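You operate a simulated robot arm through the tools that you are given. There is no shell and no other tool. Be economical: measure what you need, move in short steps, check, and stop when the job is done.

You are at the controls of a simulated two-armed robot. One attempt, no reset.

## Task
Switch the lamp off; put it and the blue rod in the tray.
Fine: hold the yellow lamp for its button; the orange tray stays where it is; pass the rod from one hand to the other on its way.

Only the result counts: the job must be done as asked and must still hold three seconds after the hand-in. Knocking over, shifting, dropping, spilling or breaking anything else fails it.

## Robot
Two 7-joint arms with two-finger parallel grippers on one trunk, on a base that drives. Base frame: it is fixed to the floor where the robot stands at the start and does not move with it; the origin is under the middle of the robot, x ahead of it, y to its left, z up. Lengths are in mm, angles in degrees, forces in N, time in s.
The left shoulder is at the start at [70, 163, 1245], the right one opposite. With the tool pointing down near the work surface each hand reaches from about 360 to 880 mm from the robot's upright axis, wherever it stands, measured 20 degrees to its own side. Places, roughly: red button of the yellow lamp [500, 0, 1000]; inside of the long orange tray [500, 900, 800]; black head of the yellow lamp [600, 0, 1000]. Payload 3.43 kg a hand.
The tool frame of a hand sits at the grasp point between the pads (the TCP): z along the fingers, y along the line on which they close. The tips reach 34 mm beyond it. The gripper opens to 128 mm. The fingers are 24 mm wide and 12 mm thick; the gripper's body (48 by 130 mm) begins 96 mm behind the TCP.
Orientation is that of the tool frame in the base frame, as [roll, pitch, yaw] about the fixed x, y, z axes, in that order (R = Rz(yaw) Ry(pitch) Rx(roll)). With the fingers straight down and closing along the base's y, the tool's x points along the base's -x, its y along +y and its z along -z.

## Interface
- The arms move only by the tool jog_arm. It takes "left_deltas", "right_deltas" or both (then of equal length, played together; a hand with none holds still); each is a list that holds one entry, the list of rows, each a list of 6 numbers: the shift along the tool's x, y, z in mm, then the turn, a rotation vector about the tool's x, y, z in degrees. In form: [[[dx, dy, dz, wx, wy, wz], ...]]. A call has 1 to 10 rows; each row is the pose to reach, as a shift and turn from the pose commanded when the call began, along the tool's axes at that moment. "left_jaw" and "right_jaw" are, for a hand that has rows, the gripper command, from -1 (fully open) to 1 (shut), values between in proportion, set as the call begins (left out, the last holds). Rows are played at 5 a second. More than 50 mm and 8.6 degrees between two rows, or a gripper value outside its range, and nothing of the call is played. A pose out of reach is approached as far as the arm can. The call stops where the force on the tool passes 40 N (or 10 N more than at its start, if that is more) or the arm is blocked; 0.2 s more then pass. The fingers move at their own pace (about 153 mm/s each) and stop on an object; they squeeze with about 25 N. The grip force told is the motor's: it shows also when the fingers shut on nothing. Time passes only in rows, and 0.2 s behind the last, so rows that repeat a pose let the fingers close. It gives the time, the measured TCP pose, the force on the tool (base axes), the opening and the grip force at its end, in the units of the frame above (readings bear some noise).
- Cameras (640 x 400 px; columns grow to the right, rows downward): "scene" is now at [114.4, 45.7, 1450]; the picture's right is [0.59, -0.81, 0.00], its down [-0.62, -0.45, -0.64] and it looks along [0.52, 0.38, -0.76] (base axes); focal length 254 px, centre (320, 200). "left" rides on the left gripper at [-36, 0, -98] in its tool frame; the picture's right is [0.00, -1.00, 0.00], its down [0.97, 0.00, -0.24] and it looks along [0.24, 0.00, 0.97] (tool axes); focal length 218 px, centre (320, 200). "right" rides on the right gripper at [-36, 0, -98] in its tool frame; the picture's right is [0.00, -1.00, 0.00], its down [0.97, 0.00, -0.24] and it looks along [0.24, 0.00, 0.97] (tool axes); focal length 218 px, centre (320, 200). There is no depth. A picture from a camera that has moved, and an enlarged one, comes with that camera's place and axes in the base frame and with its lens.
- grab_frame(camera): a new picture of that camera. The clock stands still meanwhile.
- slide_trunk(by): slides the trunk up (or, below 0, down) by that many mm; the arms and the scene camera ride with it, the base frame stays. It gives what a move gives, with no picture.
- roll_base(legs): drives the robot by 1 to 6 legs, each [ahead, left, turn to the left] in mm, mm and degrees, along the robot's own axes; the way and the turn of a leg run together, so that a leg with both is an arc; at most 1500 mm and 180 degrees a leg. The arms and the cameras ride along, it lands a little off, and it stops where it bumps. It gives what a move gives.
- head_to(pan, tilt): turns the head with the scene camera to pan (to the left, within 86 degrees either way) and tilt (down, from -29 to 69), counted from straight ahead of the robot. It gives what a move gives.
- close_up(camera, box): a new picture of the part [left, top, right, bottom] of that camera's present view, enlarged. The clock stands still meanwhile.
- hand_in(): hands the job in; it is judged then, once.

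Go step by step. Nothing tells you exact positions but the pictures and the camera data: compare them with the known pose of the tool, close in by small moves and look again before you grip or let go. The budget is 120 turns and 92 pictures, counting those below and the enlarged ones. Unless the task says otherwise, let go and move clear before handing in, and close with one line.

The tools are called after ">>>" by a JSON object that holds its "api" and its "payload". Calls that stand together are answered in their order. jog_arm: Moves the arms, as the interface text tells. Its arguments: {"type":"object","properties":{"left_deltas":{"type":"array","items":{"type":"array","items":{"type":"array","items":{"type":"number"}}}},"left_jaw":{"type":"number"},"right_deltas":{"type":"array","items":{"type":"array","items":{"type":"array","items":{"type":"number"}}}},"right_jaw":{"type":"number"}},"required":[]} The other tools are called the same way: slide_trunk (by) slides the trunk up or down; roll_base (legs) drives the base; head_to (pan, tilt) turns the head that bears the scene camera; grab_frame (camera) takes a picture; close_up (camera, box) takes an enlarged picture of a part of a camera's view; hand_in () hands the job in.

At the start:

```text
time: 0.0
left_tool_pos: [385.8, 432.6, 1126.5]
left_tcp_rot: [-180.0, 0.1, -179.9]
left_force: [-0.4, -0.5, -0.4]
left_gripper_width: 128.0
left_finger_force: 0.1
right_tool_pos: [580.3, 52.2, 1185.7]
right_tcp_rot: [-179.9, 0.0, 180.0]
right_force: [-0.2, 0.1, -0.2]
right_gripper_width: 128.1
right_finger_force: 0.0
trunk travel left (down, up): [-725.0, 215.0]
robot x, y, heading: [1.3, 1.4, 0.1]
head pan, tilt: [36.0, 49.9]
```

scene: 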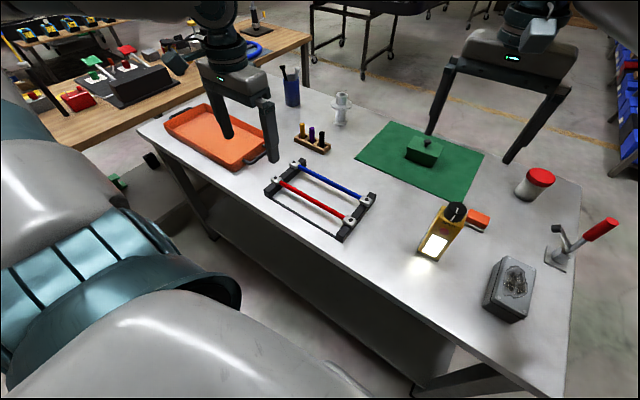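
right: 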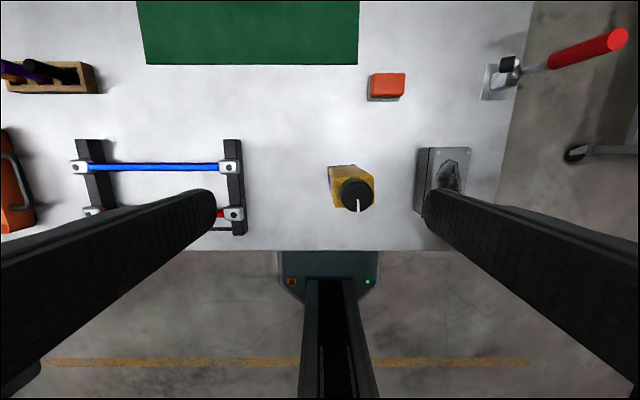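
left: 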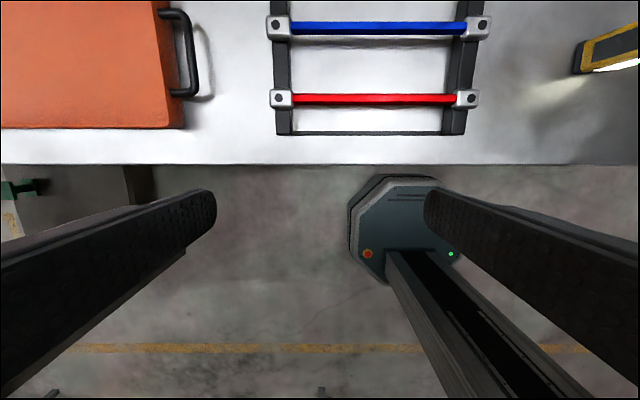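

The lamp stands near [545,-5], the blue rod lies in a rack along y near [573,360], and the tray is to the left. I'll look closer at each before moving.

>>> {"api": "close_up", "payload": {"camera": "scene", "box": [380, 180, 540, 280]}}

>>> {"api": "close_up", "payload": {"camera": "scene", "box": [240, 140, 400, 240]}}

>>> {"api": "close_up", "payload": {"camera": "right", "box": [280, 120, 440, 220]}}

>>> {"api": "close_up", "payload": {"camera": "scene", "box": [120, 60, 360, 210]}}

```text
4.00 times, centred on (460, 230) of scene
camera zoom: at [114.4, 45.7, 1450.0], right [0.59, -0.81, 0.0], down [-0.62, -0.45, -0.64], along [0.52, 0.38, -0.76], focal length 1018 px, centre (-240, 80)
```

zoom: 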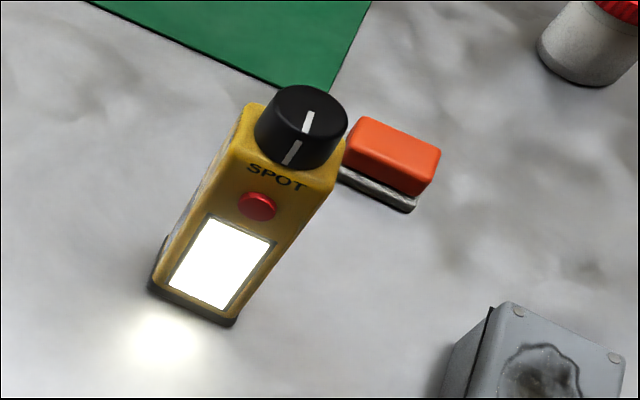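

```text
4.00 times, centred on (320, 190) of scene
camera zoom: at [114.4, 45.7, 1450.0], right [0.59, -0.81, 0.0], down [-0.62, -0.45, -0.64], along [0.52, 0.38, -0.76], focal length 1018 px, centre (320, 240)
```

zoom: 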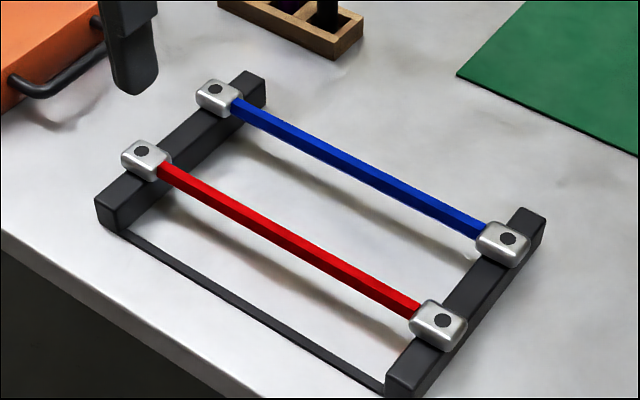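

```text
4.00 times, centred on (360, 170) of right
camera zoom: at [617.2, 52.0, 1282.4], right [0.0, -1.0, 0.0], down [-0.97, 0.0, 0.24], along [-0.24, 0.0, -0.97], focal length 873 px, centre (160, 320)
```

zoom: 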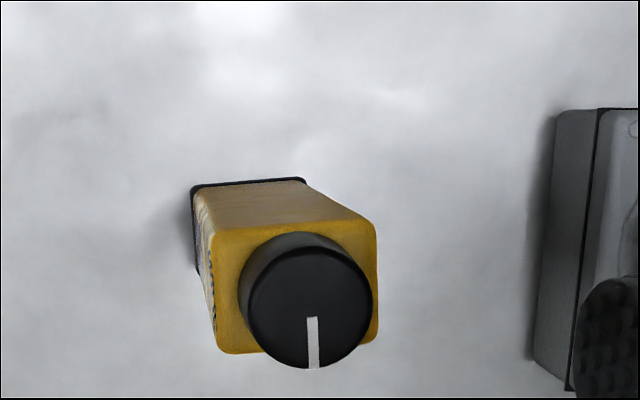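

```text
2.67 times, centred on (240, 135) of scene
camera zoom: at [114.4, 45.7, 1450.0], right [0.59, -0.81, 0.0], down [-0.62, -0.45, -0.64], along [0.52, 0.38, -0.76], focal length 678 px, centre (533, 373)
```

zoom: 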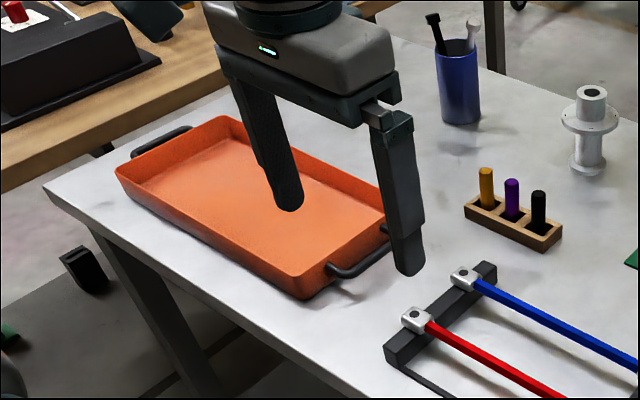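

The lamp is a 40x57x160 mm box centred near [555,6]. Its red button is on the -x face at about z=975. I'll clear the right hand and tilt it forward for pressing, and bring the left hand towards the lamp to hold it.

>>> {"api": "jog_arm", "payload": {"left_deltas": [[[-21, -35, -9, 0, 0, 0], [-42, -70, -18, 0, 0, 0], [-63, -105, -27, 0, 0, 0], [-84, -140, -37, 0, 0, 0], [-105, -175, -46, 0, 0, 0], [-126, -210, -55, 0, 0, 0], [-148, -245, -65, 0, 0, 0], [-169, -280, -74, 0, 0, 0]]], "right_deltas": [[[20, -25, 11, 0, -7.5, 0], [40, -50, 22, 0, -15, 0], [60, -75, 32, 0, -22.5, 0], [80, -100, 43, 0, -30, 0], [100, -125, 54, 0, -37.5, 0], [120, -150, 65, 0, -45, 0], [140, -175, 75, 0, -52.5, 0], [160, -200, 86, 0, -60, 0]]], "right_jaw": 1, "left_jaw": -1}}

```text
time: 1.8
left_tool_pos: [559.7, 151.9, 1200.1]
left_tcp_rot: [179.9, -0.1, -179.9]
left_force: [0.9, -0.2, 0.2]
left_gripper_width: 128.0
left_finger_force: 0.1
right_tool_pos: [536.7, -68.4, 1104.6]
right_tcp_rot: [179.8, 59.9, 180.0]
right_force: [0.2, 0.8, 0.4]
right_gripper_width: 0.1
right_finger_force: 24.5
right hand out of reach, approached as far as the arm can: row 6, 7, 8
trunk travel left (down, up): [-725.0, 215.0]
robot x, y, heading: [-1.9, -3.7, 0.1]
head pan, tilt: [36.0, 49.9]
```

The tilted right hand can't get that close to the body, so I'll back the base off 150 mm.

>>> {"api": "roll_base", "payload": {"legs": [[-150, 0, 0]]}}

>>> {"api": "head_to", "payload": {"pan": 5, "tilt": 40}}

>>> {"api": "grab_frame", "payload": {"camera": "scene"}}

>>> {"api": "grab_frame", "payload": {"camera": "right"}}

>>> {"api": "grab_frame", "payload": {"camera": "left"}}

```text
time: 3.1
left_tool_pos: [413.6, 153.1, 1200.5]
left_tcp_rot: [179.9, -0.1, -179.9]
left_force: [-0.7, 0.1, 0.9]
left_gripper_width: 128.2
left_finger_force: 0.0
right_tool_pos: [390.1, -66.8, 1106.0]
right_tcp_rot: [179.9, 59.9, 179.9]
right_force: [0.3, 0.0, -0.4]
right_gripper_width: 0.0
right_finger_force: 24.6
trunk travel left (down, up): [-725.0, 215.0]
robot x, y, heading: [-143.9, -2.7, -0.1]
head pan, tilt: [36.0, 49.9]
```

```text
time: 4.1
left_tool_pos: [412.6, 152.8, 1201.7]
left_tcp_rot: [179.9, -0.1, -179.9]
left_force: [0.5, 0.5, -0.4]
left_gripper_width: 127.8
left_finger_force: 0.0
right_tool_pos: [390.9, -66.2, 1104.8]
right_tcp_rot: [-180.0, 60.0, -179.9]
right_force: [0.4, 0.5, -1.1]
right_gripper_width: 0.0
right_finger_force: 25.4
trunk travel left (down, up): [-725.0, 215.0]
robot x, y, heading: [-142.5, -2.2, 0.1]
head pan, tilt: [5.0, 40.0]
```

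```text
84 pictures are left
camera scene: at [-6.0, 7.6, 1463.9], right [0.09, -1.0, 0.0], down [-0.64, -0.06, -0.77], along [0.76, 0.07, -0.64], focal length 254 px, centre (320, 200)
```

scene: 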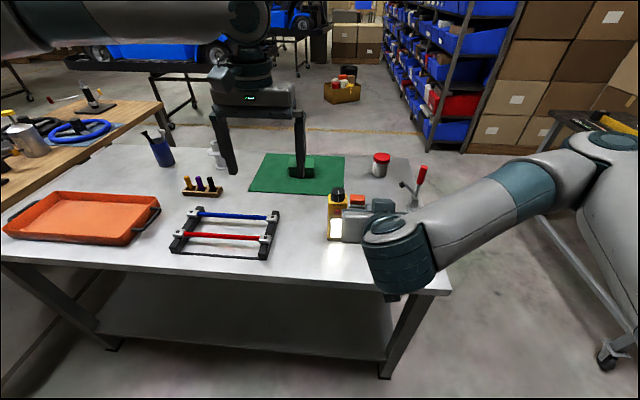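

```text
83 pictures are left
camera right: at [324.7, -66.0, 1185.4], right [0.0, -1.0, 0.0], down [-0.69, 0.0, -0.72], along [0.72, 0.0, -0.69], focal length 218 px, centre (320, 200)
```

right: 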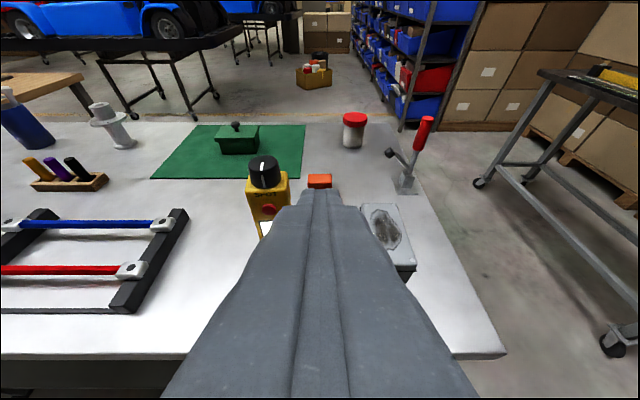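

```text
82 pictures are left
camera left: at [449.6, 153.0, 1300.6], right [0.0, -1.0, 0.0], down [-0.97, 0.0, 0.24], along [-0.24, 0.0, -0.97], focal length 218 px, centre (320, 200)
```

left: 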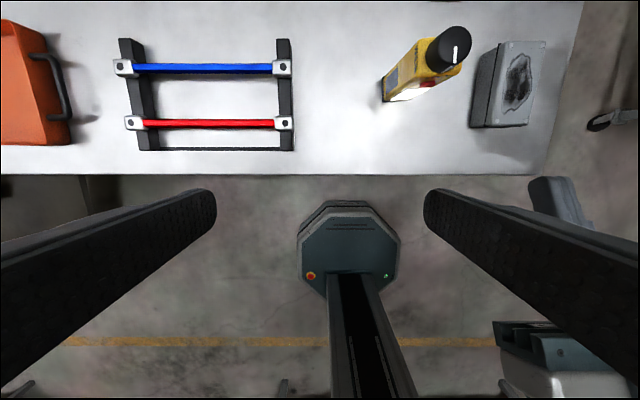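

Both views agree the button is near [531,5,970]. Next I bring the left hand over the lamp at height and check the alignment.

>>> {"api": "jog_arm", "payload": {"left_deltas": [[[-35, -37, 0, 0, 0, 0], [-71, -74, 0, 0, 0, 0], [-106, -110, 20, 0, 0, 0], [-140, -147, 50, 0, 0, 0], [-142, -147, 70, 0, 0, -5]]]}}

>>> {"api": "grab_frame", "payload": {"camera": "left"}}

>>> {"api": "close_up", "payload": {"camera": "right", "box": [200, 120, 360, 220]}}

```text
refused: row 1 steps farther than a row can; nothing moved
```

```text
81 pictures are left
camera left: at [449.6, 153.0, 1300.6], right [0.0, -1.0, 0.0], down [-0.97, 0.0, 0.24], along [-0.24, 0.0, -0.97], focal length 218 px, centre (320, 200)
```

left: 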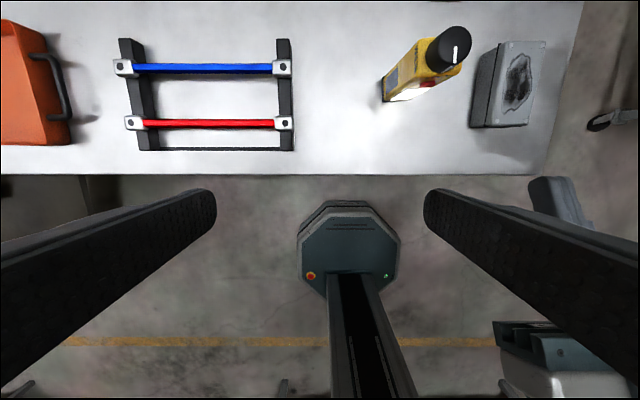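

```text
4.00 times, centred on (280, 170) of right
camera zoom: at [324.7, -66.0, 1185.4], right [0.0, -1.0, 0.0], down [-0.69, 0.0, -0.72], along [0.72, 0.0, -0.69], focal length 873 px, centre (480, 320)
```

zoom: 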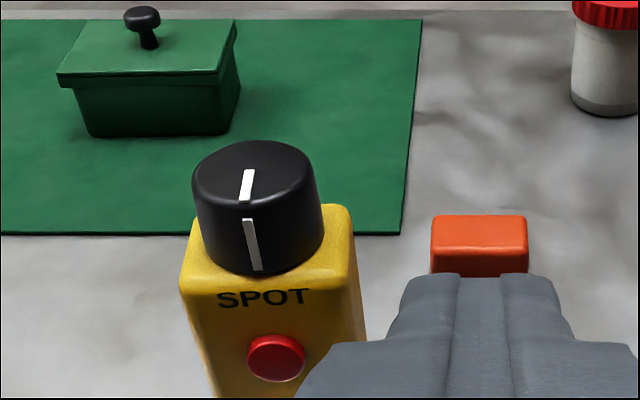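

I'll split the move into smaller rows.

>>> {"api": "jog_arm", "payload": {"left_deltas": [[[-28, -30, 0, 0, 0, 0], [-57, -60, 0, 0, 0, 0], [-85, -90, 10, 0, 0, 0], [-114, -120, 30, 0, 0, 0], [-140, -147, 50, 0, 0, 0], [-142, -147, 70, 0, 0, -5]]]}}

>>> {"api": "grab_frame", "payload": {"camera": "left"}}

>>> {"api": "grab_frame", "payload": {"camera": "right"}}

```text
time: 5.5
left_tool_pos: [453.0, 160.0, 1143.3]
left_tcp_rot: [-179.7, 0.1, -174.8]
left_force: [0.7, -0.8, -0.3]
left_gripper_width: 128.2
left_finger_force: 0.0
left hand out of reach, approached as far as the arm can: row 1, 2, 3, 4, 5, 6
right_tool_pos: [391.6, -66.1, 1105.7]
right_tcp_rot: [-179.9, 59.9, -179.9]
right_force: [-1.2, 0.1, -1.1]
right_gripper_width: 0.0
right_finger_force: 25.3
trunk travel left (down, up): [-725.0, 215.0]
robot x, y, heading: [-142.5, 3.2, -0.4]
head pan, tilt: [5.0, 40.0]
```

```text
79 pictures are left
camera left: at [488.6, 163.1, 1243.6], right [0.09, -1.0, 0.01], down [-0.97, -0.09, 0.24], along [-0.24, -0.03, -0.97], focal length 218 px, centre (320, 200)
```

left: 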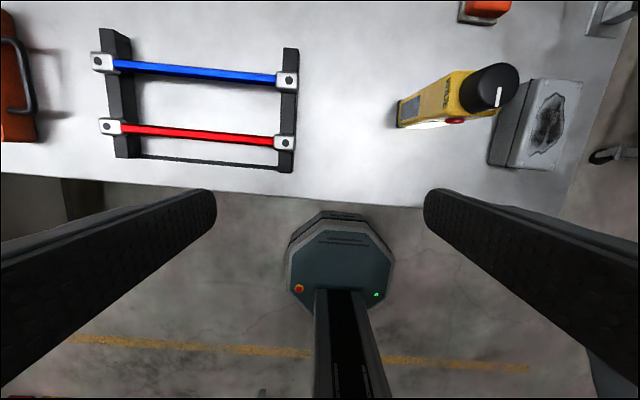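

```text
78 pictures are left
camera right: at [325.0, -65.7, 1185.3], right [0.0, -1.0, 0.0], down [-0.69, 0.0, -0.72], along [0.72, 0.0, -0.69], focal length 218 px, centre (320, 200)
```

right: 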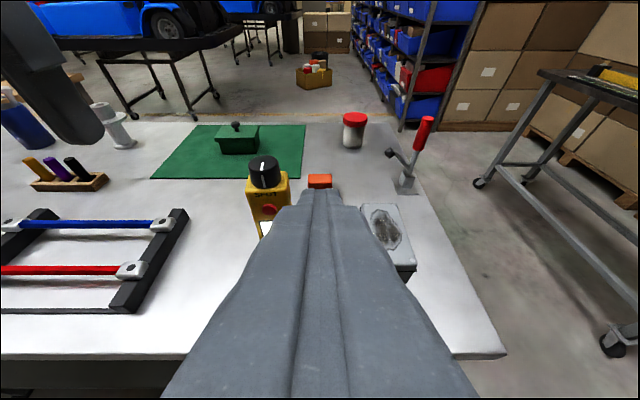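

The left hand hit its reach limit at this height. Raising the trunk will give it more downward reach.

>>> {"api": "slide_trunk", "payload": {"by": 150}}

>>> {"api": "jog_arm", "payload": {"left_deltas": [[[0, 0, 40, 0, 0, 0], [0, 0, 80, 0, 0, 0], [0, 0, 120, 0, 0, 0], [0, 0, 160, 0, 0, 0]]]}}

```text
time: 7.3
left_tool_pos: [453.1, 158.5, 1294.4]
left_tcp_rot: [-179.7, 0.2, -174.8]
left_force: [0.6, 0.2, 0.1]
left_gripper_width: 128.2
left_finger_force: 0.1
right_tool_pos: [389.9, -65.3, 1255.4]
right_tcp_rot: [-180.0, 60.0, 180.0]
right_force: [-0.4, -0.3, 0.0]
right_gripper_width: 0.0
right_finger_force: 25.1
trunk travel left (down, up): [-875.0, 65.0]
robot x, y, heading: [-141.4, 0.2, 0.1]
head pan, tilt: [5.0, 40.0]
```

```text
time: 8.3
left_tool_pos: [435.1, 187.7, 1147.8]
left_tcp_rot: [-179.5, 0.2, -174.9]
left_force: [-0.9, -0.4, -0.5]
left_gripper_width: 128.2
left_finger_force: 0.1
left hand out of reach, approached as far as the arm can: row 1, 2, 3, 4
right_tool_pos: [390.2, -67.6, 1255.7]
right_tcp_rot: [-179.8, 59.9, -179.9]
right_force: [-0.3, -0.1, -0.2]
right_gripper_width: 0.0
right_finger_force: 25.6
trunk travel left (down, up): [-875.0, 65.0]
robot x, y, heading: [-144.6, 2.5, -0.1]
head pan, tilt: [5.0, 40.0]
```

The left arm seems limited when it reaches across the midline. I'll shift the base right and a little ahead so the lamp lies on the left hand's own side.

>>> {"api": "roll_base", "payload": {"legs": [[60, -140, 0]]}}

>>> {"api": "jog_arm", "payload": {"left_deltas": [[[30, 40, 0, 0, 0, 0], [60, 80, 0, 0, 0, 0], [60, 120, 0, 0, 0, 0], [60, 140, 0, 0, 0, 0]]]}}

```text
time: 9.6
left_tool_pos: [496.0, 49.5, 1149.8]
left_tcp_rot: [-179.4, 0.3, -175.0]
left_force: [-0.1, -0.4, -0.9]
left_gripper_width: 127.9
left_finger_force: 0.0
right_tool_pos: [450.7, -203.6, 1256.5]
right_tcp_rot: [-179.9, 60.0, -179.9]
right_force: [-0.1, 0.9, 0.0]
right_gripper_width: 0.0
right_finger_force: 24.4
trunk travel left (down, up): [-875.0, 65.0]
robot x, y, heading: [-83.9, -138.0, -0.2]
head pan, tilt: [5.0, 40.0]
```

```text
time: 10.6
left_tool_pos: [424.3, 185.4, 1148.5]
left_tcp_rot: [-179.4, 0.1, -175.0]
left_force: [0.0, 0.2, 0.6]
left_gripper_width: 128.2
left_finger_force: 0.1
right_tool_pos: [450.2, -204.9, 1255.8]
right_tcp_rot: [-179.9, 60.0, -180.0]
right_force: [0.6, 0.2, -0.3]
right_gripper_width: 0.0
right_finger_force: 25.0
trunk travel left (down, up): [-875.0, 65.0]
robot x, y, heading: [-87.1, -140.5, -0.3]
head pan, tilt: [5.0, 40.0]
```

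The commanded pose turns out to equal the actual one. I'll try approaching the lamp directly from here.

>>> {"api": "jog_arm", "payload": {"left_deltas": [[[-19, -32, 6, 0, 0, 0], [-38, -63, 13, 0, 0, 0], [-57, -95, 19, 0, 0, 0], [-76, -126, 25, 0, 0, 0], [-96, -158, 32, 0, 0, 0], [-115, -190, 38, 0, 0, 0]]]}}

>>> {"api": "grab_frame", "payload": {"camera": "scene"}}

```text
time: 12.0
left_tool_pos: [512.1, 61.9, 1143.8]
left_tcp_rot: [-179.5, 0.3, -175.0]
left_force: [0.1, -0.7, -0.4]
left_gripper_width: 127.9
left_finger_force: 0.0
left hand out of reach, approached as far as the arm can: row 4, 5, 6
right_tool_pos: [451.9, -205.3, 1256.3]
right_tcp_rot: [-179.9, 60.0, -179.9]
right_force: [0.1, 0.1, -0.1]
right_gripper_width: 0.0
right_finger_force: 24.8
trunk travel left (down, up): [-875.0, 65.0]
robot x, y, heading: [-82.3, -139.0, 0.1]
head pan, tilt: [5.0, 40.0]
```

```text
77 pictures are left
camera scene: at [54.1, -130.9, 1614.1], right [0.09, -1.0, 0.0], down [-0.64, -0.06, -0.77], along [0.76, 0.07, -0.64], focal length 254 px, centre (320, 200)
```

scene: 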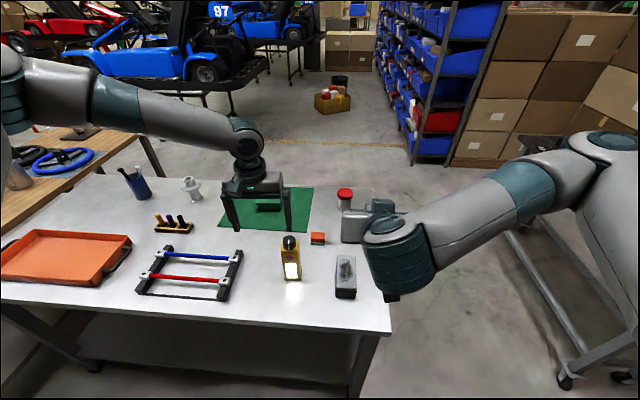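

I'll drive forward 75 mm so the lamp comes within the left hand's reach.

>>> {"api": "roll_base", "payload": {"legs": [[75, 0, 0]]}}

```text
time: 13.1
left_tool_pos: [581.5, 60.1, 1146.7]
left_tcp_rot: [-179.5, 0.4, -174.9]
left_force: [-0.3, -1.1, -0.1]
left_gripper_width: 127.7
left_finger_force: 0.0
right_tool_pos: [519.7, -206.5, 1259.8]
right_tcp_rot: [180.0, 60.2, 179.9]
right_force: [0.3, -0.3, -0.3]
right_gripper_width: 0.0
right_finger_force: 24.5
trunk travel left (down, up): [-875.0, 65.0]
robot x, y, heading: [-7.8, -141.5, -0.0]
head pan, tilt: [5.0, 40.0]
```

>>> {"api": "jog_arm", "payload": {"left_deltas": [[[15, -26, 18, 0, 0, 0], [31, -51, 37, 0, 0, 0], [31, -51, 37, 0, 0, 0]]]}}

>>> {"api": "grab_frame", "payload": {"camera": "left"}}

```text
time: 13.9
left_tool_pos: [547.8, 43.8, 1127.7]
left_tcp_rot: [-179.4, 0.1, -175.1]
left_force: [0.6, -0.5, 0.1]
left_gripper_width: 128.0
left_finger_force: 0.1
left hand out of reach, approached as far as the arm can: row 1, 2, 3
right_tool_pos: [528.7, -206.2, 1254.8]
right_tcp_rot: [-179.9, 59.8, 179.9]
right_force: [0.6, -0.2, -0.5]
right_gripper_width: 0.0
right_finger_force: 25.0
trunk travel left (down, up): [-875.0, 65.0]
robot x, y, heading: [-7.8, -141.4, -0.2]
head pan, tilt: [5.0, 40.0]
```

```text
76 pictures are left
camera left: at [583.0, 47.4, 1227.6], right [0.09, -1.0, 0.01], down [-0.97, -0.08, 0.24], along [-0.24, -0.03, -0.97], focal length 218 px, centre (320, 200)
```

left: 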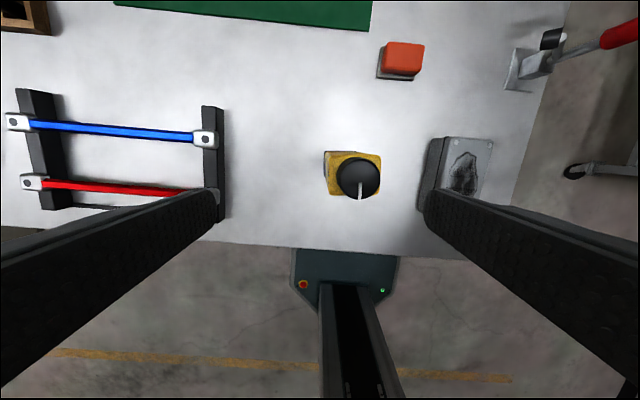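

The left hand again stops once it turns inward from its shoulder, which suggests a wrist turn limit. I'll test the inward move with a turned hand, staying high above the lamp.

>>> {"api": "jog_arm", "payload": {"left_deltas": [[[0, 0, 0, 0, 0, 8], [0, 0, 0, 0, 0, 16], [0, 0, 0, 0, 0, 24], [0, -20, 0, 0, 0, 24], [0, -40, 0, 0, 0, 24]]]}}

```text
time: 15.1
left_tool_pos: [540.0, 34.5, 1141.9]
left_tcp_rot: [-179.6, 0.5, 161.0]
left_force: [-0.3, 0.3, -0.3]
left_gripper_width: 128.0
left_finger_force: 0.1
left hand out of reach, approached as far as the arm can: row 4, 5
right_tool_pos: [525.9, -206.6, 1255.4]
right_tcp_rot: [180.0, 59.9, 179.9]
right_force: [-0.4, 0.8, -0.1]
right_gripper_width: 0.2
right_finger_force: 25.0
trunk travel left (down, up): [-875.0, 65.0]
robot x, y, heading: [-11.9, -139.7, -0.2]
head pan, tilt: [5.0, 40.0]
```

Turning the wrist doesn't help. I'll check how far inward the right hand can come, since it sets where the base should stand.

>>> {"api": "jog_arm", "payload": {"right_deltas": [[[28, 27, 7, 0, 3, 0], [56, 53, 14, 0, 6, 0], [84, 80, 21, 0, 9, 0], [112, 107, 28, 0, 12, 0], [140, 133, 35, 0, 15, 0], [168, 160, 42, 0, 18, 0], [197, 187, 49, 0, 20, 0]]]}}

>>> {"api": "grab_frame", "payload": {"camera": "scene"}}

```text
time: 16.7
left_tool_pos: [539.1, 34.5, 1141.4]
left_tcp_rot: [-179.5, 0.5, 161.0]
left_force: [-0.7, 0.2, 0.1]
left_gripper_width: 127.9
left_finger_force: 0.1
right_tool_pos: [469.2, -17.3, 1063.4]
right_tcp_rot: [-180.0, 39.9, 179.8]
right_force: [0.0, 0.9, -0.2]
right_gripper_width: 0.0
right_finger_force: 25.2
trunk travel left (down, up): [-875.0, 65.0]
robot x, y, heading: [-7.2, -138.1, -0.0]
head pan, tilt: [5.0, 40.0]
```

```text
75 pictures are left
camera scene: at [128.7, -129.4, 1614.1], right [0.09, -1.0, 0.0], down [-0.64, -0.06, -0.77], along [0.76, 0.06, -0.64], focal length 254 px, centre (320, 200)
```

scene: 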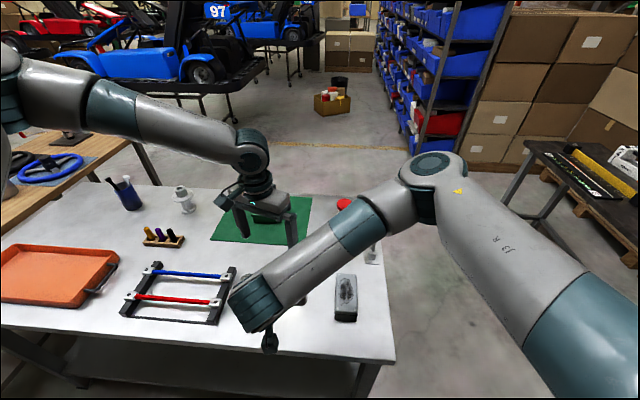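

The right hand reaches inward easily, so I'll shift the base another 70 mm to the right to ease the left hand.

>>> {"api": "roll_base", "payload": {"legs": [[0, -70, 0]]}}

>>> {"api": "jog_arm", "payload": {"left_deltas": [[[0, 20, 0, 0, 0, -6], [0, 40, 0, 0, 0, -12], [0, 40, 0, 0, 0, -18], [0, 40, 0, 0, 0, -24]]]}}

>>> {"api": "grab_frame", "payload": {"camera": "left"}}

```text
time: 17.7
left_tool_pos: [538.4, -28.1, 1139.8]
left_tcp_rot: [-179.3, 0.6, 161.3]
left_force: [0.6, 0.0, -1.1]
left_gripper_width: 128.0
left_finger_force: 0.1
right_tool_pos: [467.5, -82.9, 1061.7]
right_tcp_rot: [-179.7, 40.0, -179.8]
right_force: [0.5, 0.1, -0.8]
right_gripper_width: 0.0
right_finger_force: 25.4
trunk travel left (down, up): [-875.0, 65.0]
robot x, y, heading: [-8.9, -204.8, 0.0]
head pan, tilt: [5.0, 40.0]
```

```text
time: 18.7
left_tool_pos: [551.2, 4.1, 1140.4]
left_tcp_rot: [-179.4, 0.2, -174.7]
left_force: [-0.2, 0.0, 0.6]
left_gripper_width: 128.0
left_finger_force: 0.1
right_tool_pos: [467.5, -87.8, 1061.9]
right_tcp_rot: [180.0, 40.0, 179.9]
right_force: [-0.7, 0.5, -0.3]
right_gripper_width: 0.0
right_finger_force: 25.5
trunk travel left (down, up): [-875.0, 65.0]
robot x, y, heading: [-8.6, -206.0, 0.3]
head pan, tilt: [5.0, 40.0]
```

```text
74 pictures are left
camera left: at [587.1, 8.1, 1239.2], right [0.09, -1.0, 0.01], down [-0.97, -0.09, 0.24], along [-0.23, -0.03, -0.97], focal length 218 px, centre (320, 200)
```

left: 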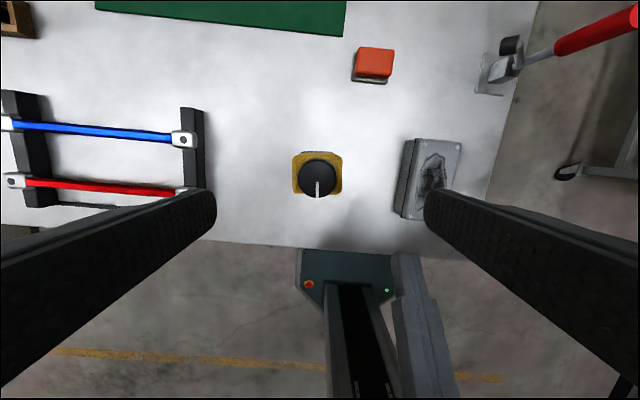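

The left hand is centred and aligned over the lamp. I descend to grip height at z of about 955 and look.

>>> {"api": "jog_arm", "payload": {"left_deltas": [[[-5, 2, 37, 0, 0, 0], [-5, 2, 74, 0, 0, 0], [-5, 2, 111, 0, 0, 0], [-5, 2, 148, 0, 0, 0], [-5, 2, 185, 0, 0, 0]]]}}

>>> {"api": "grab_frame", "payload": {"camera": "left"}}

>>> {"api": "grab_frame", "payload": {"camera": "right"}}

```text
time: 19.9
left_tool_pos: [530.2, 52.0, 1034.1]
left_tcp_rot: [-179.2, 0.5, -174.9]
left_force: [1.2, -2.5, 9.4]
left_gripper_width: 128.0
left_finger_force: 0.0
left hand out of reach, approached as far as the arm can: row 2, 3, 4, 5
right_tool_pos: [466.9, -89.0, 1063.9]
right_tcp_rot: [179.9, 40.0, 180.0]
right_force: [0.3, -0.1, -0.5]
right_gripper_width: 0.3
right_finger_force: 24.9
trunk travel left (down, up): [-875.0, 65.0]
robot x, y, heading: [-6.5, -209.1, 0.1]
head pan, tilt: [5.0, 40.0]
```

```text
73 pictures are left
camera left: at [565.5, 55.8, 1133.3], right [0.09, -1.0, 0.01], down [-0.97, -0.08, 0.23], along [-0.23, -0.03, -0.97], focal length 218 px, centre (320, 200)
```

left: 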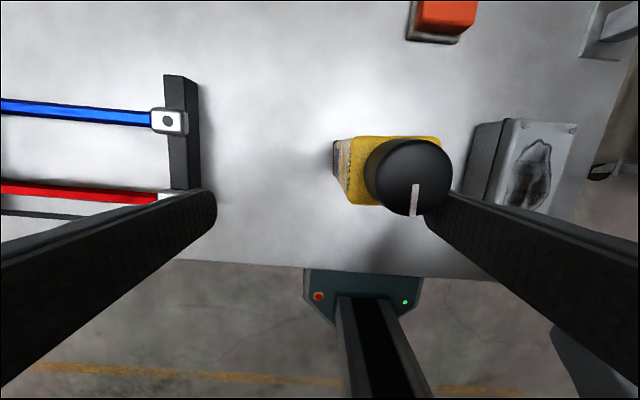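

```text
72 pictures are left
camera right: at [432.8, -88.1, 1161.8], right [0.0, -1.0, 0.0], down [-0.9, 0.0, -0.44], along [0.44, 0.0, -0.9], focal length 218 px, centre (320, 200)
```

right: 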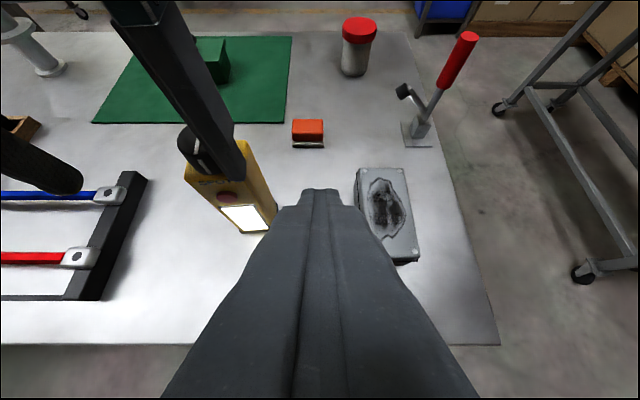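

The descent drifted outward and a finger is touching the knob. I'll go straight up at once and check the lamp.

>>> {"api": "jog_arm", "payload": {"left_deltas": [[[0, 0, -20, 0, 0, 0], [0, 0, -45, 0, 0, 0], [0, 0, -85, 0, 0, 0]]]}}

>>> {"api": "grab_frame", "payload": {"camera": "left"}}

>>> {"api": "grab_frame", "payload": {"camera": "scene"}}

```text
time: 20.7
left_tool_pos: [527.3, 55.9, 1118.3]
left_tcp_rot: [-179.5, 0.2, -174.8]
left_force: [-0.1, 0.3, -0.3]
left_gripper_width: 127.9
left_finger_force: 0.1
right_tool_pos: [467.4, -87.8, 1064.3]
right_tcp_rot: [179.9, 40.0, -180.0]
right_force: [0.7, -0.9, 0.2]
right_gripper_width: 0.0
right_finger_force: 25.5
trunk travel left (down, up): [-875.0, 65.0]
robot x, y, heading: [-8.3, -208.6, 0.0]
head pan, tilt: [5.0, 40.0]
```

```text
71 pictures are left
camera left: at [563.4, 58.8, 1217.8], right [0.09, -1.0, 0.01], down [-0.97, -0.09, 0.24], along [-0.23, -0.03, -0.97], focal length 218 px, centre (320, 200)
```

left: 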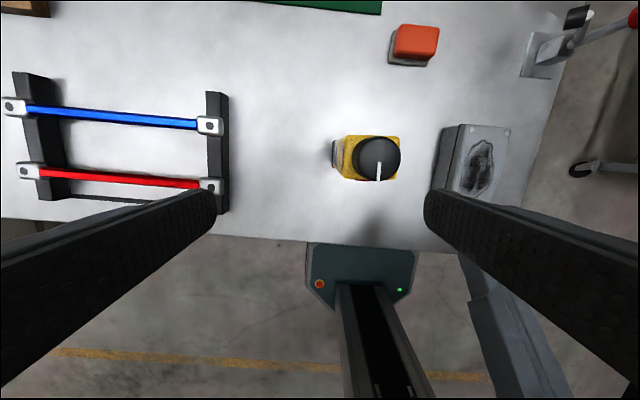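

```text
70 pictures are left
camera scene: at [127.0, -201.2, 1614.1], right [0.09, -1.0, 0.0], down [-0.64, -0.06, -0.77], along [0.76, 0.07, -0.64], focal length 254 px, centre (320, 200)
```

scene: 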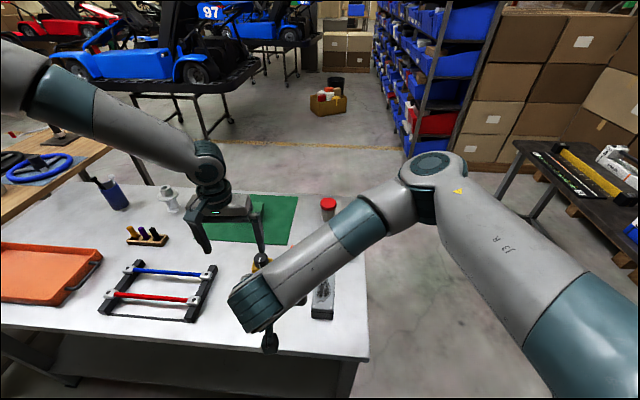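

The lamp is still upright. I'll pan the head left to see what is limiting the left arm.

>>> {"api": "head_to", "payload": {"pan": 55, "tilt": 30}}

>>> {"api": "grab_frame", "payload": {"camera": "scene"}}

```text
time: 21.9
left_tool_pos: [529.1, 55.7, 1117.4]
left_tcp_rot: [-179.4, 0.4, -174.8]
left_force: [-0.8, -0.6, 0.3]
left_gripper_width: 128.1
left_finger_force: 0.1
right_tool_pos: [467.1, -86.4, 1063.0]
right_tcp_rot: [-179.9, 40.0, 179.9]
right_force: [-0.2, -0.4, -1.2]
right_gripper_width: 0.0
right_finger_force: 24.5
trunk travel left (down, up): [-875.0, 65.0]
robot x, y, heading: [-7.8, -205.4, -0.1]
head pan, tilt: [55.0, 30.0]
```

```text
69 pictures are left
camera scene: at [95.6, -134.0, 1629.4], right [0.82, -0.57, 0.0], down [-0.29, -0.41, -0.87], along [0.5, 0.71, -0.5], focal length 254 px, centre (320, 200)
```

scene: 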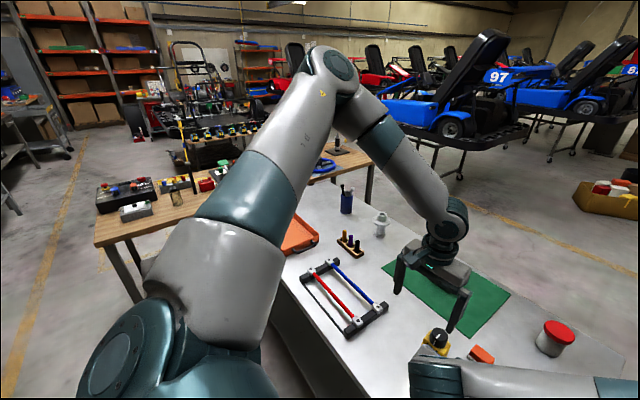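

The elbow sits up and to the left, and the inward limit worsens the lower the hand hangs below the shoulder, so raising the trunk was the wrong way. I'll raise both hands and lower the trunk in two steps.

>>> {"api": "jog_arm", "payload": {"left_deltas": [[[0, 0, -40, 0, 0, 0], [0, 0, -80, 0, 0, 0], [0, 0, -120, 0, 0, 0], [0, 0, -160, 0, 0, 0]]], "right_deltas": [[[-24, 0, -29, 0, 0, 0], [-48, 0, -57, 0, 0, 0], [-72, 0, -86, 0, 0, 0], [-96, 0, -115, 0, 0, 0]]]}}

>>> {"api": "slide_trunk", "payload": {"by": -150}}

>>> {"api": "jog_arm", "payload": {"left_deltas": [[[0, 0, -40, 0, 0, 0], [0, 0, -80, 0, 0, 0], [0, 0, -120, 0, 0, 0], [0, 0, -150, 0, 0, 0]]], "right_deltas": [[[-24, 0, -29, 0, 0, 0], [-48, 0, -57, 0, 0, 0], [-72, 0, -86, 0, 0, 0], [-96, 0, -115, 0, 0, 0]]]}}

```text
time: 22.9
left_tool_pos: [524.7, 53.8, 1277.9]
left_tcp_rot: [-179.3, 0.2, -174.9]
left_force: [-0.2, -0.4, -0.5]
left_gripper_width: 127.7
left_finger_force: 0.0
right_tool_pos: [467.7, -87.6, 1211.9]
right_tcp_rot: [180.0, 40.0, -180.0]
right_force: [-0.8, 0.1, 0.3]
right_gripper_width: 0.0
right_finger_force: 25.3
trunk travel left (down, up): [-875.0, 65.0]
robot x, y, heading: [-8.2, -206.6, 0.1]
head pan, tilt: [55.0, 30.0]
```

```text
time: 24.6
left_tool_pos: [529.6, 55.5, 1126.8]
left_tcp_rot: [-179.4, 0.3, -174.7]
left_force: [-0.8, -0.4, 0.2]
left_gripper_width: 127.9
left_finger_force: 0.1
right_tool_pos: [469.7, -86.9, 1062.0]
right_tcp_rot: [179.9, 40.0, 179.9]
right_force: [-0.1, -0.2, -0.3]
right_gripper_width: 0.0
right_finger_force: 25.4
trunk travel left (down, up): [-725.0, 215.0]
robot x, y, heading: [-8.4, -207.6, -0.1]
head pan, tilt: [55.0, 30.0]
```

```text
time: 25.6
left_tool_pos: [527.2, 54.4, 1278.1]
left_tcp_rot: [-179.5, 0.3, -174.9]
left_force: [-0.8, -0.8, -0.5]
left_gripper_width: 127.8
left_finger_force: 0.0
right_tool_pos: [464.9, -88.2, 1213.9]
right_tcp_rot: [179.9, 39.9, 180.0]
right_force: [-0.8, 0.1, 0.1]
right_gripper_width: 0.0
right_finger_force: 25.3
trunk travel left (down, up): [-725.0, 215.0]
robot x, y, heading: [-7.8, -207.2, -0.1]
head pan, tilt: [55.0, 30.0]
```

>>> {"api": "slide_trunk", "payload": {"by": -150}}

>>> {"api": "jog_arm", "payload": {"left_deltas": [[[-15, -16, 0, 0, 0, 0], [-31, -32, 0, 0, 0, 0], [-32, -47, 0, 0, 0, 0]]]}}

>>> {"api": "grab_frame", "payload": {"camera": "left"}}

```text
time: 27.4
left_tool_pos: [528.8, 53.5, 1126.9]
left_tcp_rot: [-179.5, 0.3, -174.8]
left_force: [0.6, 0.1, 1.1]
left_gripper_width: 128.1
left_finger_force: 0.1
right_tool_pos: [467.9, -85.2, 1061.4]
right_tcp_rot: [179.9, 40.0, -180.0]
right_force: [-0.4, -0.2, 0.3]
right_gripper_width: 0.1
right_finger_force: 25.4
trunk travel left (down, up): [-575.0, 365.0]
robot x, y, heading: [-9.6, -209.6, 0.0]
head pan, tilt: [55.0, 30.0]
```

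```text
time: 28.2
left_tool_pos: [564.3, 12.5, 1126.5]
left_tcp_rot: [-179.5, 0.4, -174.9]
left_force: [-0.2, -0.2, -0.1]
left_gripper_width: 128.0
left_finger_force: 0.1
right_tool_pos: [467.9, -88.3, 1060.9]
right_tcp_rot: [-180.0, 40.0, 180.0]
right_force: [-0.1, 0.0, -0.1]
right_gripper_width: 0.0
right_finger_force: 24.7
trunk travel left (down, up): [-575.0, 365.0]
robot x, y, heading: [-12.2, -207.5, 0.2]
head pan, tilt: [55.0, 30.0]
```

```text
68 pictures are left
camera left: at [600.7, 16.3, 1227.3], right [0.09, -1.0, 0.01], down [-0.97, -0.09, 0.24], along [-0.23, -0.03, -0.97], focal length 218 px, centre (320, 200)
```

left: 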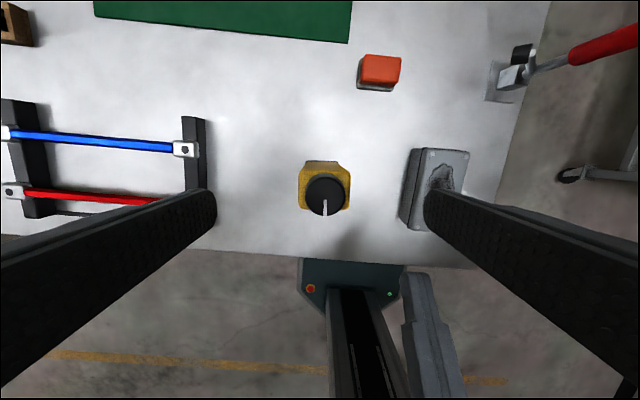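

The hand now reaches over the lamp freely. I descend partway, centring by 5 mm.

>>> {"api": "jog_arm", "payload": {"left_deltas": [[[3, -5, 10, 0, 0, 0], [5, -6, 40, 0, 0, 0], [5, -6, 70, 0, 0, 0]]]}}

>>> {"api": "grab_frame", "payload": {"camera": "left"}}

```text
time: 29.0
left_tool_pos: [561.6, 5.0, 1059.2]
left_tcp_rot: [-179.4, 0.2, -174.9]
left_force: [-0.1, -0.7, -0.3]
left_gripper_width: 128.2
left_finger_force: 0.2
right_tool_pos: [468.3, -87.6, 1059.5]
right_tcp_rot: [-179.9, 39.9, -179.9]
right_force: [-0.1, 0.5, 0.3]
right_gripper_width: 0.2
right_finger_force: 24.8
trunk travel left (down, up): [-575.0, 365.0]
robot x, y, heading: [-6.0, -211.8, -0.1]
head pan, tilt: [55.0, 30.0]
```

```text
67 pictures are left
camera left: at [596.5, 8.2, 1157.8], right [0.09, -1.0, 0.01], down [-0.97, -0.08, 0.24], along [-0.23, -0.03, -0.97], focal length 218 px, centre (320, 200)
```

left: 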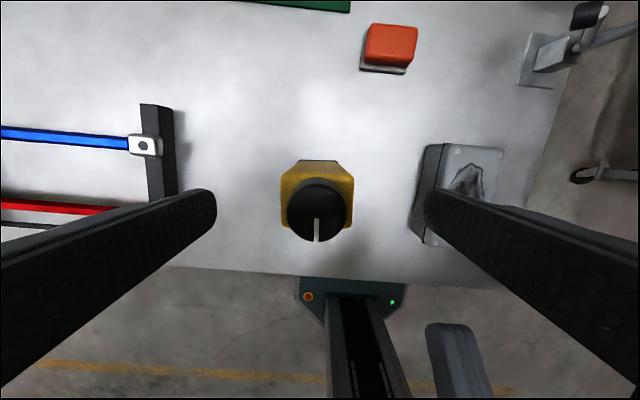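

Centred. I descend to z of about 955 and close on the lamp's sides.

>>> {"api": "jog_arm", "payload": {"left_deltas": [[[3, 1, 35, 0, 0, 0], [3, 1, 70, 0, 0, 0], [3, 1, 103, 0, 0, 0]]]}}

>>> {"api": "grab_frame", "payload": {"camera": "left"}}

```text
time: 29.8
left_tool_pos: [559.4, 0.4, 953.1]
left_tcp_rot: [-179.5, 0.2, -174.9]
left_force: [-0.6, 0.1, -0.2]
left_gripper_width: 128.0
left_finger_force: 0.0
right_tool_pos: [467.6, -86.1, 1060.4]
right_tcp_rot: [180.0, 39.9, -179.8]
right_force: [0.6, 0.4, -1.2]
right_gripper_width: 0.1
right_finger_force: 24.9
trunk travel left (down, up): [-575.0, 365.0]
robot x, y, heading: [-9.6, -208.2, 0.0]
head pan, tilt: [55.0, 30.0]
```

```text
66 pictures are left
camera left: at [594.9, 5.3, 1053.4], right [0.09, -1.0, 0.01], down [-0.97, -0.09, 0.24], along [-0.23, -0.03, -0.97], focal length 218 px, centre (320, 200)
```

left: 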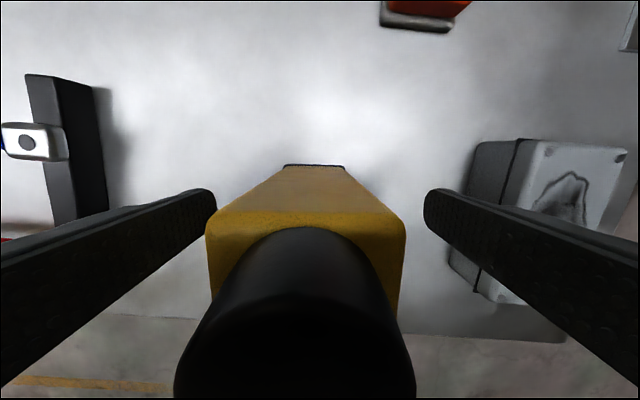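

The lamp sits 4 mm to +y of centre. I'll correct that, then close.

>>> {"api": "jog_arm", "payload": {"left_deltas": [[[0, 2, 0, 0, 0, 0], [0, 4, 0, 0, 0, 0]]]}}

>>> {"api": "jog_arm", "payload": {"left_deltas": [[[0, 0, 0, 0, 0, 0], [0, 0, 0, 0, 0, 0], [0, 0, 0, 0, 0, 0], [0, 0, 0, 0, 0, 0]]], "left_jaw": 1}}

>>> {"api": "grab_frame", "payload": {"camera": "left"}}

>>> {"api": "grab_frame", "payload": {"camera": "right"}}

```text
time: 30.4
left_tool_pos: [556.8, 6.8, 954.9]
left_tcp_rot: [-179.4, 0.2, -174.8]
left_force: [-0.3, 0.4, -0.4]
left_gripper_width: 127.9
left_finger_force: 0.1
right_tool_pos: [467.9, -87.3, 1062.0]
right_tcp_rot: [-180.0, 40.1, 180.0]
right_force: [0.0, -0.2, -0.3]
right_gripper_width: 0.4
right_finger_force: 25.1
trunk travel left (down, up): [-575.0, 365.0]
robot x, y, heading: [-9.2, -209.0, -0.1]
head pan, tilt: [55.0, 30.0]
```

```text
time: 31.4
left_tool_pos: [557.9, 7.3, 954.4]
left_tcp_rot: [-179.3, 0.3, -174.8]
left_force: [1.4, 1.2, 2.3]
left_gripper_width: 56.1
left_finger_force: 24.7
right_tool_pos: [467.3, -85.2, 1061.5]
right_tcp_rot: [180.0, 40.0, 180.0]
right_force: [0.6, 0.2, 0.0]
right_gripper_width: 0.0
right_finger_force: 24.8
trunk travel left (down, up): [-575.0, 365.0]
robot x, y, heading: [-9.5, -206.0, -0.1]
head pan, tilt: [55.0, 30.0]
```

```text
65 pictures are left
camera left: at [593.5, 10.7, 1054.6], right [0.09, -1.0, 0.01], down [-0.97, -0.09, 0.24], along [-0.23, -0.03, -0.97], focal length 218 px, centre (320, 200)
```

left: 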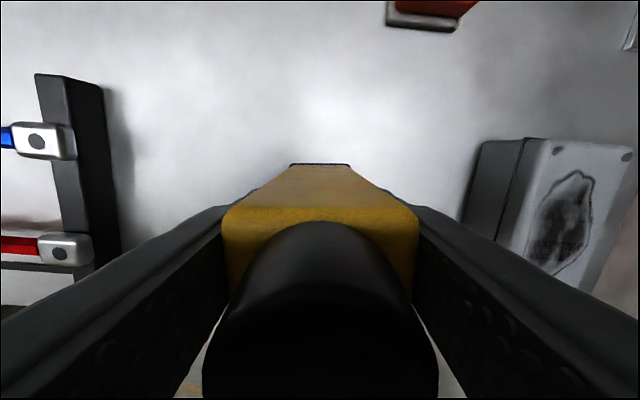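

```text
64 pictures are left
camera right: at [432.9, -86.2, 1159.2], right [0.0, -1.0, 0.0], down [-0.9, 0.0, -0.44], along [0.44, 0.0, -0.9], focal length 218 px, centre (320, 200)
```

right: 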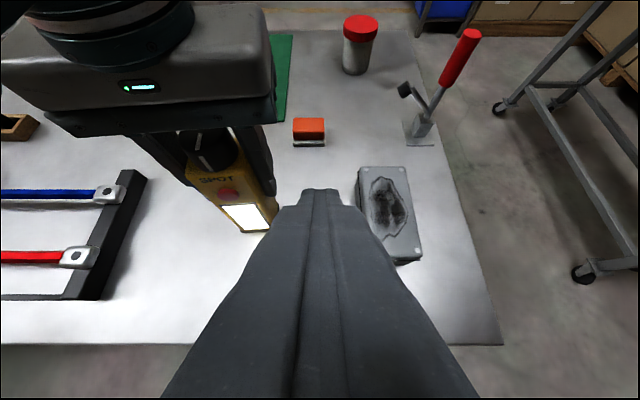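

The lamp is held at 56 mm width. The button is at about [533,5,970], so I bring the closed right fingertips just in front of it.

>>> {"api": "jog_arm", "payload": {"right_deltas": [[[13, 30, 21, 0, 0, 0], [26, 60, 42, 0, 0, 0], [38, 91, 63, 0, 0, 0]]]}}

>>> {"api": "head_to", "payload": {"pan": 40, "tilt": 55}}

>>> {"api": "grab_frame", "payload": {"camera": "right"}}

>>> {"api": "grab_frame", "payload": {"camera": "scene"}}

```text
time: 32.2
left_tool_pos: [558.1, 7.4, 954.6]
left_tcp_rot: [-179.4, 0.3, -174.9]
left_force: [-0.6, -0.3, 1.9]
left_gripper_width: 55.7
left_finger_force: 24.7
right_tool_pos: [477.4, 5.1, 989.6]
right_tcp_rot: [180.0, 40.0, -180.0]
right_force: [-0.5, -0.4, 0.8]
right_gripper_width: 0.2
right_finger_force: 24.6
trunk travel left (down, up): [-575.0, 365.0]
robot x, y, heading: [-8.1, -211.9, -0.2]
head pan, tilt: [55.0, 30.0]
```

```text
time: 33.1
left_tool_pos: [558.7, 6.3, 954.9]
left_tcp_rot: [-179.4, 0.4, -174.9]
left_force: [0.4, 0.2, 2.1]
left_gripper_width: 56.0
left_finger_force: 24.8
right_tool_pos: [477.5, 3.0, 991.6]
right_tcp_rot: [179.9, 40.0, 180.0]
right_force: [0.9, -0.2, 0.0]
right_gripper_width: 0.0
right_finger_force: 24.8
trunk travel left (down, up): [-575.0, 365.0]
robot x, y, heading: [-5.5, -210.3, 0.2]
head pan, tilt: [40.0, 55.0]
```

```text
63 pictures are left
camera right: at [442.6, 4.3, 1088.3], right [0.0, -1.0, 0.0], down [-0.9, 0.0, -0.44], along [0.44, 0.0, -0.9], focal length 218 px, centre (320, 200)
```

right: 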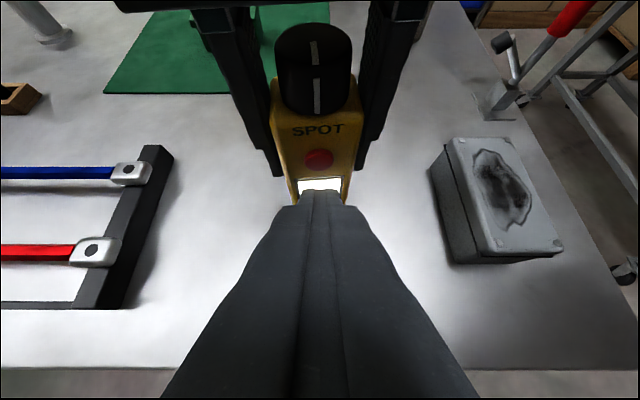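

```text
62 pictures are left
camera scene: at [98.9, -161.5, 1293.4], right [0.64, -0.77, 0.0], down [-0.63, -0.53, -0.57], along [0.44, 0.37, -0.82], focal length 254 px, centre (320, 200)
```

scene: 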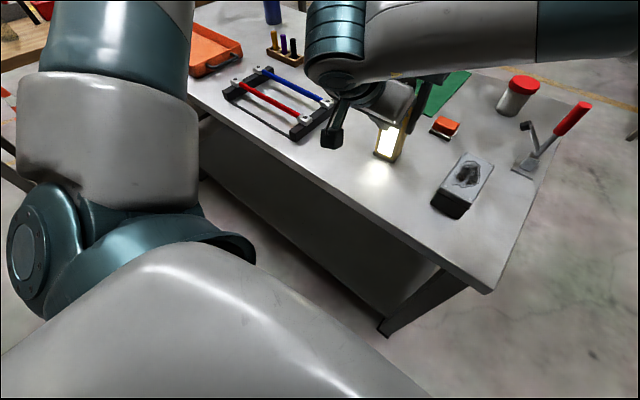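

Everything lines up. I press slowly in +x and watch the force.

>>> {"api": "jog_arm", "payload": {"right_deltas": [[[3.2, 1, 3.8, 0, 0, 0], [-4.5, 1, 10.2, 0, 0, 0], [-10.6, 1, 15.4, 0, 0, 0], [-13.6, 1, 18, 0, 0, 0], [-15.9, 1, 19.9, 0, 0, 0], [-18.2, 1, 21.8, 0, 0, 0]]]}}

>>> {"api": "grab_frame", "payload": {"camera": "right"}}

```text
time: 34.5
left_tool_pos: [559.8, 8.1, 955.7]
left_tcp_rot: [-179.4, 0.5, -174.8]
left_force: [21.2, 1.8, -2.3]
left_gripper_width: 55.7
left_finger_force: 25.3
right_tool_pos: [505.0, 6.7, 983.3]
right_tcp_rot: [179.9, 39.8, -179.8]
right_force: [-24.0, -2.1, 8.3]
right_gripper_width: 0.0
right_finger_force: 24.9
trunk travel left (down, up): [-575.0, 365.0]
robot x, y, heading: [-8.4, -206.8, -0.1]
head pan, tilt: [40.0, 55.0]
```

```text
61 pictures are left
camera right: at [470.2, 6.6, 1081.4], right [0.0, -1.0, 0.0], down [-0.9, 0.0, -0.44], along [0.44, 0.0, -0.9], focal length 218 px, centre (320, 200)
```

right: 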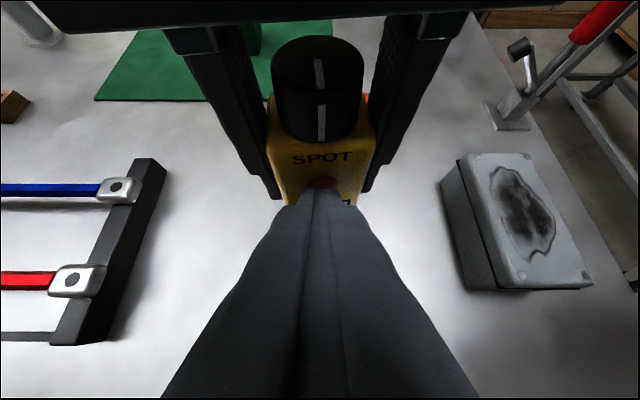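

About 24 N on the button. I back off and check the light.

>>> {"api": "jog_arm", "payload": {"right_deltas": [[[23, 0, -19.3, 0, 0, 0], [46, 0, -38.6, 0, 0, 0]]]}}

>>> {"api": "grab_frame", "payload": {"camera": "right"}}

>>> {"api": "close_up", "payload": {"camera": "scene", "box": [300, 70, 460, 170]}}

```text
time: 35.1
left_tool_pos: [556.7, 6.4, 956.1]
left_tcp_rot: [-179.4, 0.2, -175.0]
left_force: [-0.9, -1.9, 5.7]
left_gripper_width: 56.1
left_finger_force: 24.8
right_tool_pos: [448.1, 5.9, 982.4]
right_tcp_rot: [179.9, 40.1, -179.9]
right_force: [-0.2, -0.3, -1.0]
right_gripper_width: 0.1
right_finger_force: 24.6
trunk travel left (down, up): [-575.0, 365.0]
robot x, y, heading: [-5.3, -209.6, 0.1]
head pan, tilt: [40.0, 55.0]
```

```text
60 pictures are left
camera right: at [413.6, 6.2, 1079.8], right [0.0, -1.0, 0.0], down [-0.9, 0.0, -0.44], along [0.44, 0.0, -0.9], focal length 218 px, centre (320, 200)
```

right: 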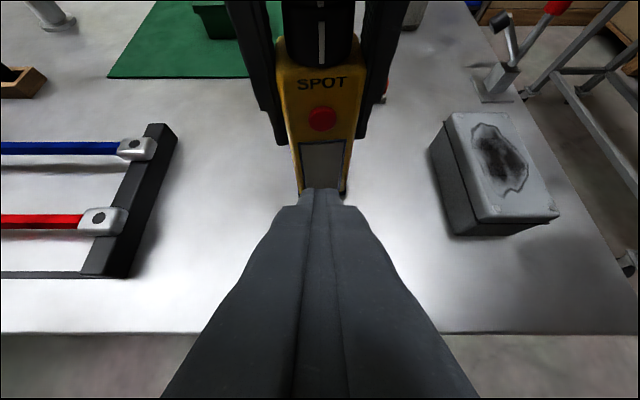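

```text
4.00 times, centred on (380, 120) of scene
camera zoom: at [98.3, -161.6, 1293.4], right [0.64, -0.77, 0.0], down [-0.63, -0.53, -0.57], along [0.44, 0.37, -0.82], focal length 1018 px, centre (80, 520)
```

zoom: 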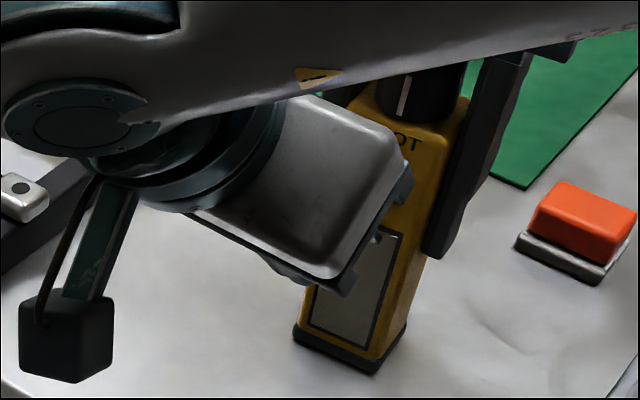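

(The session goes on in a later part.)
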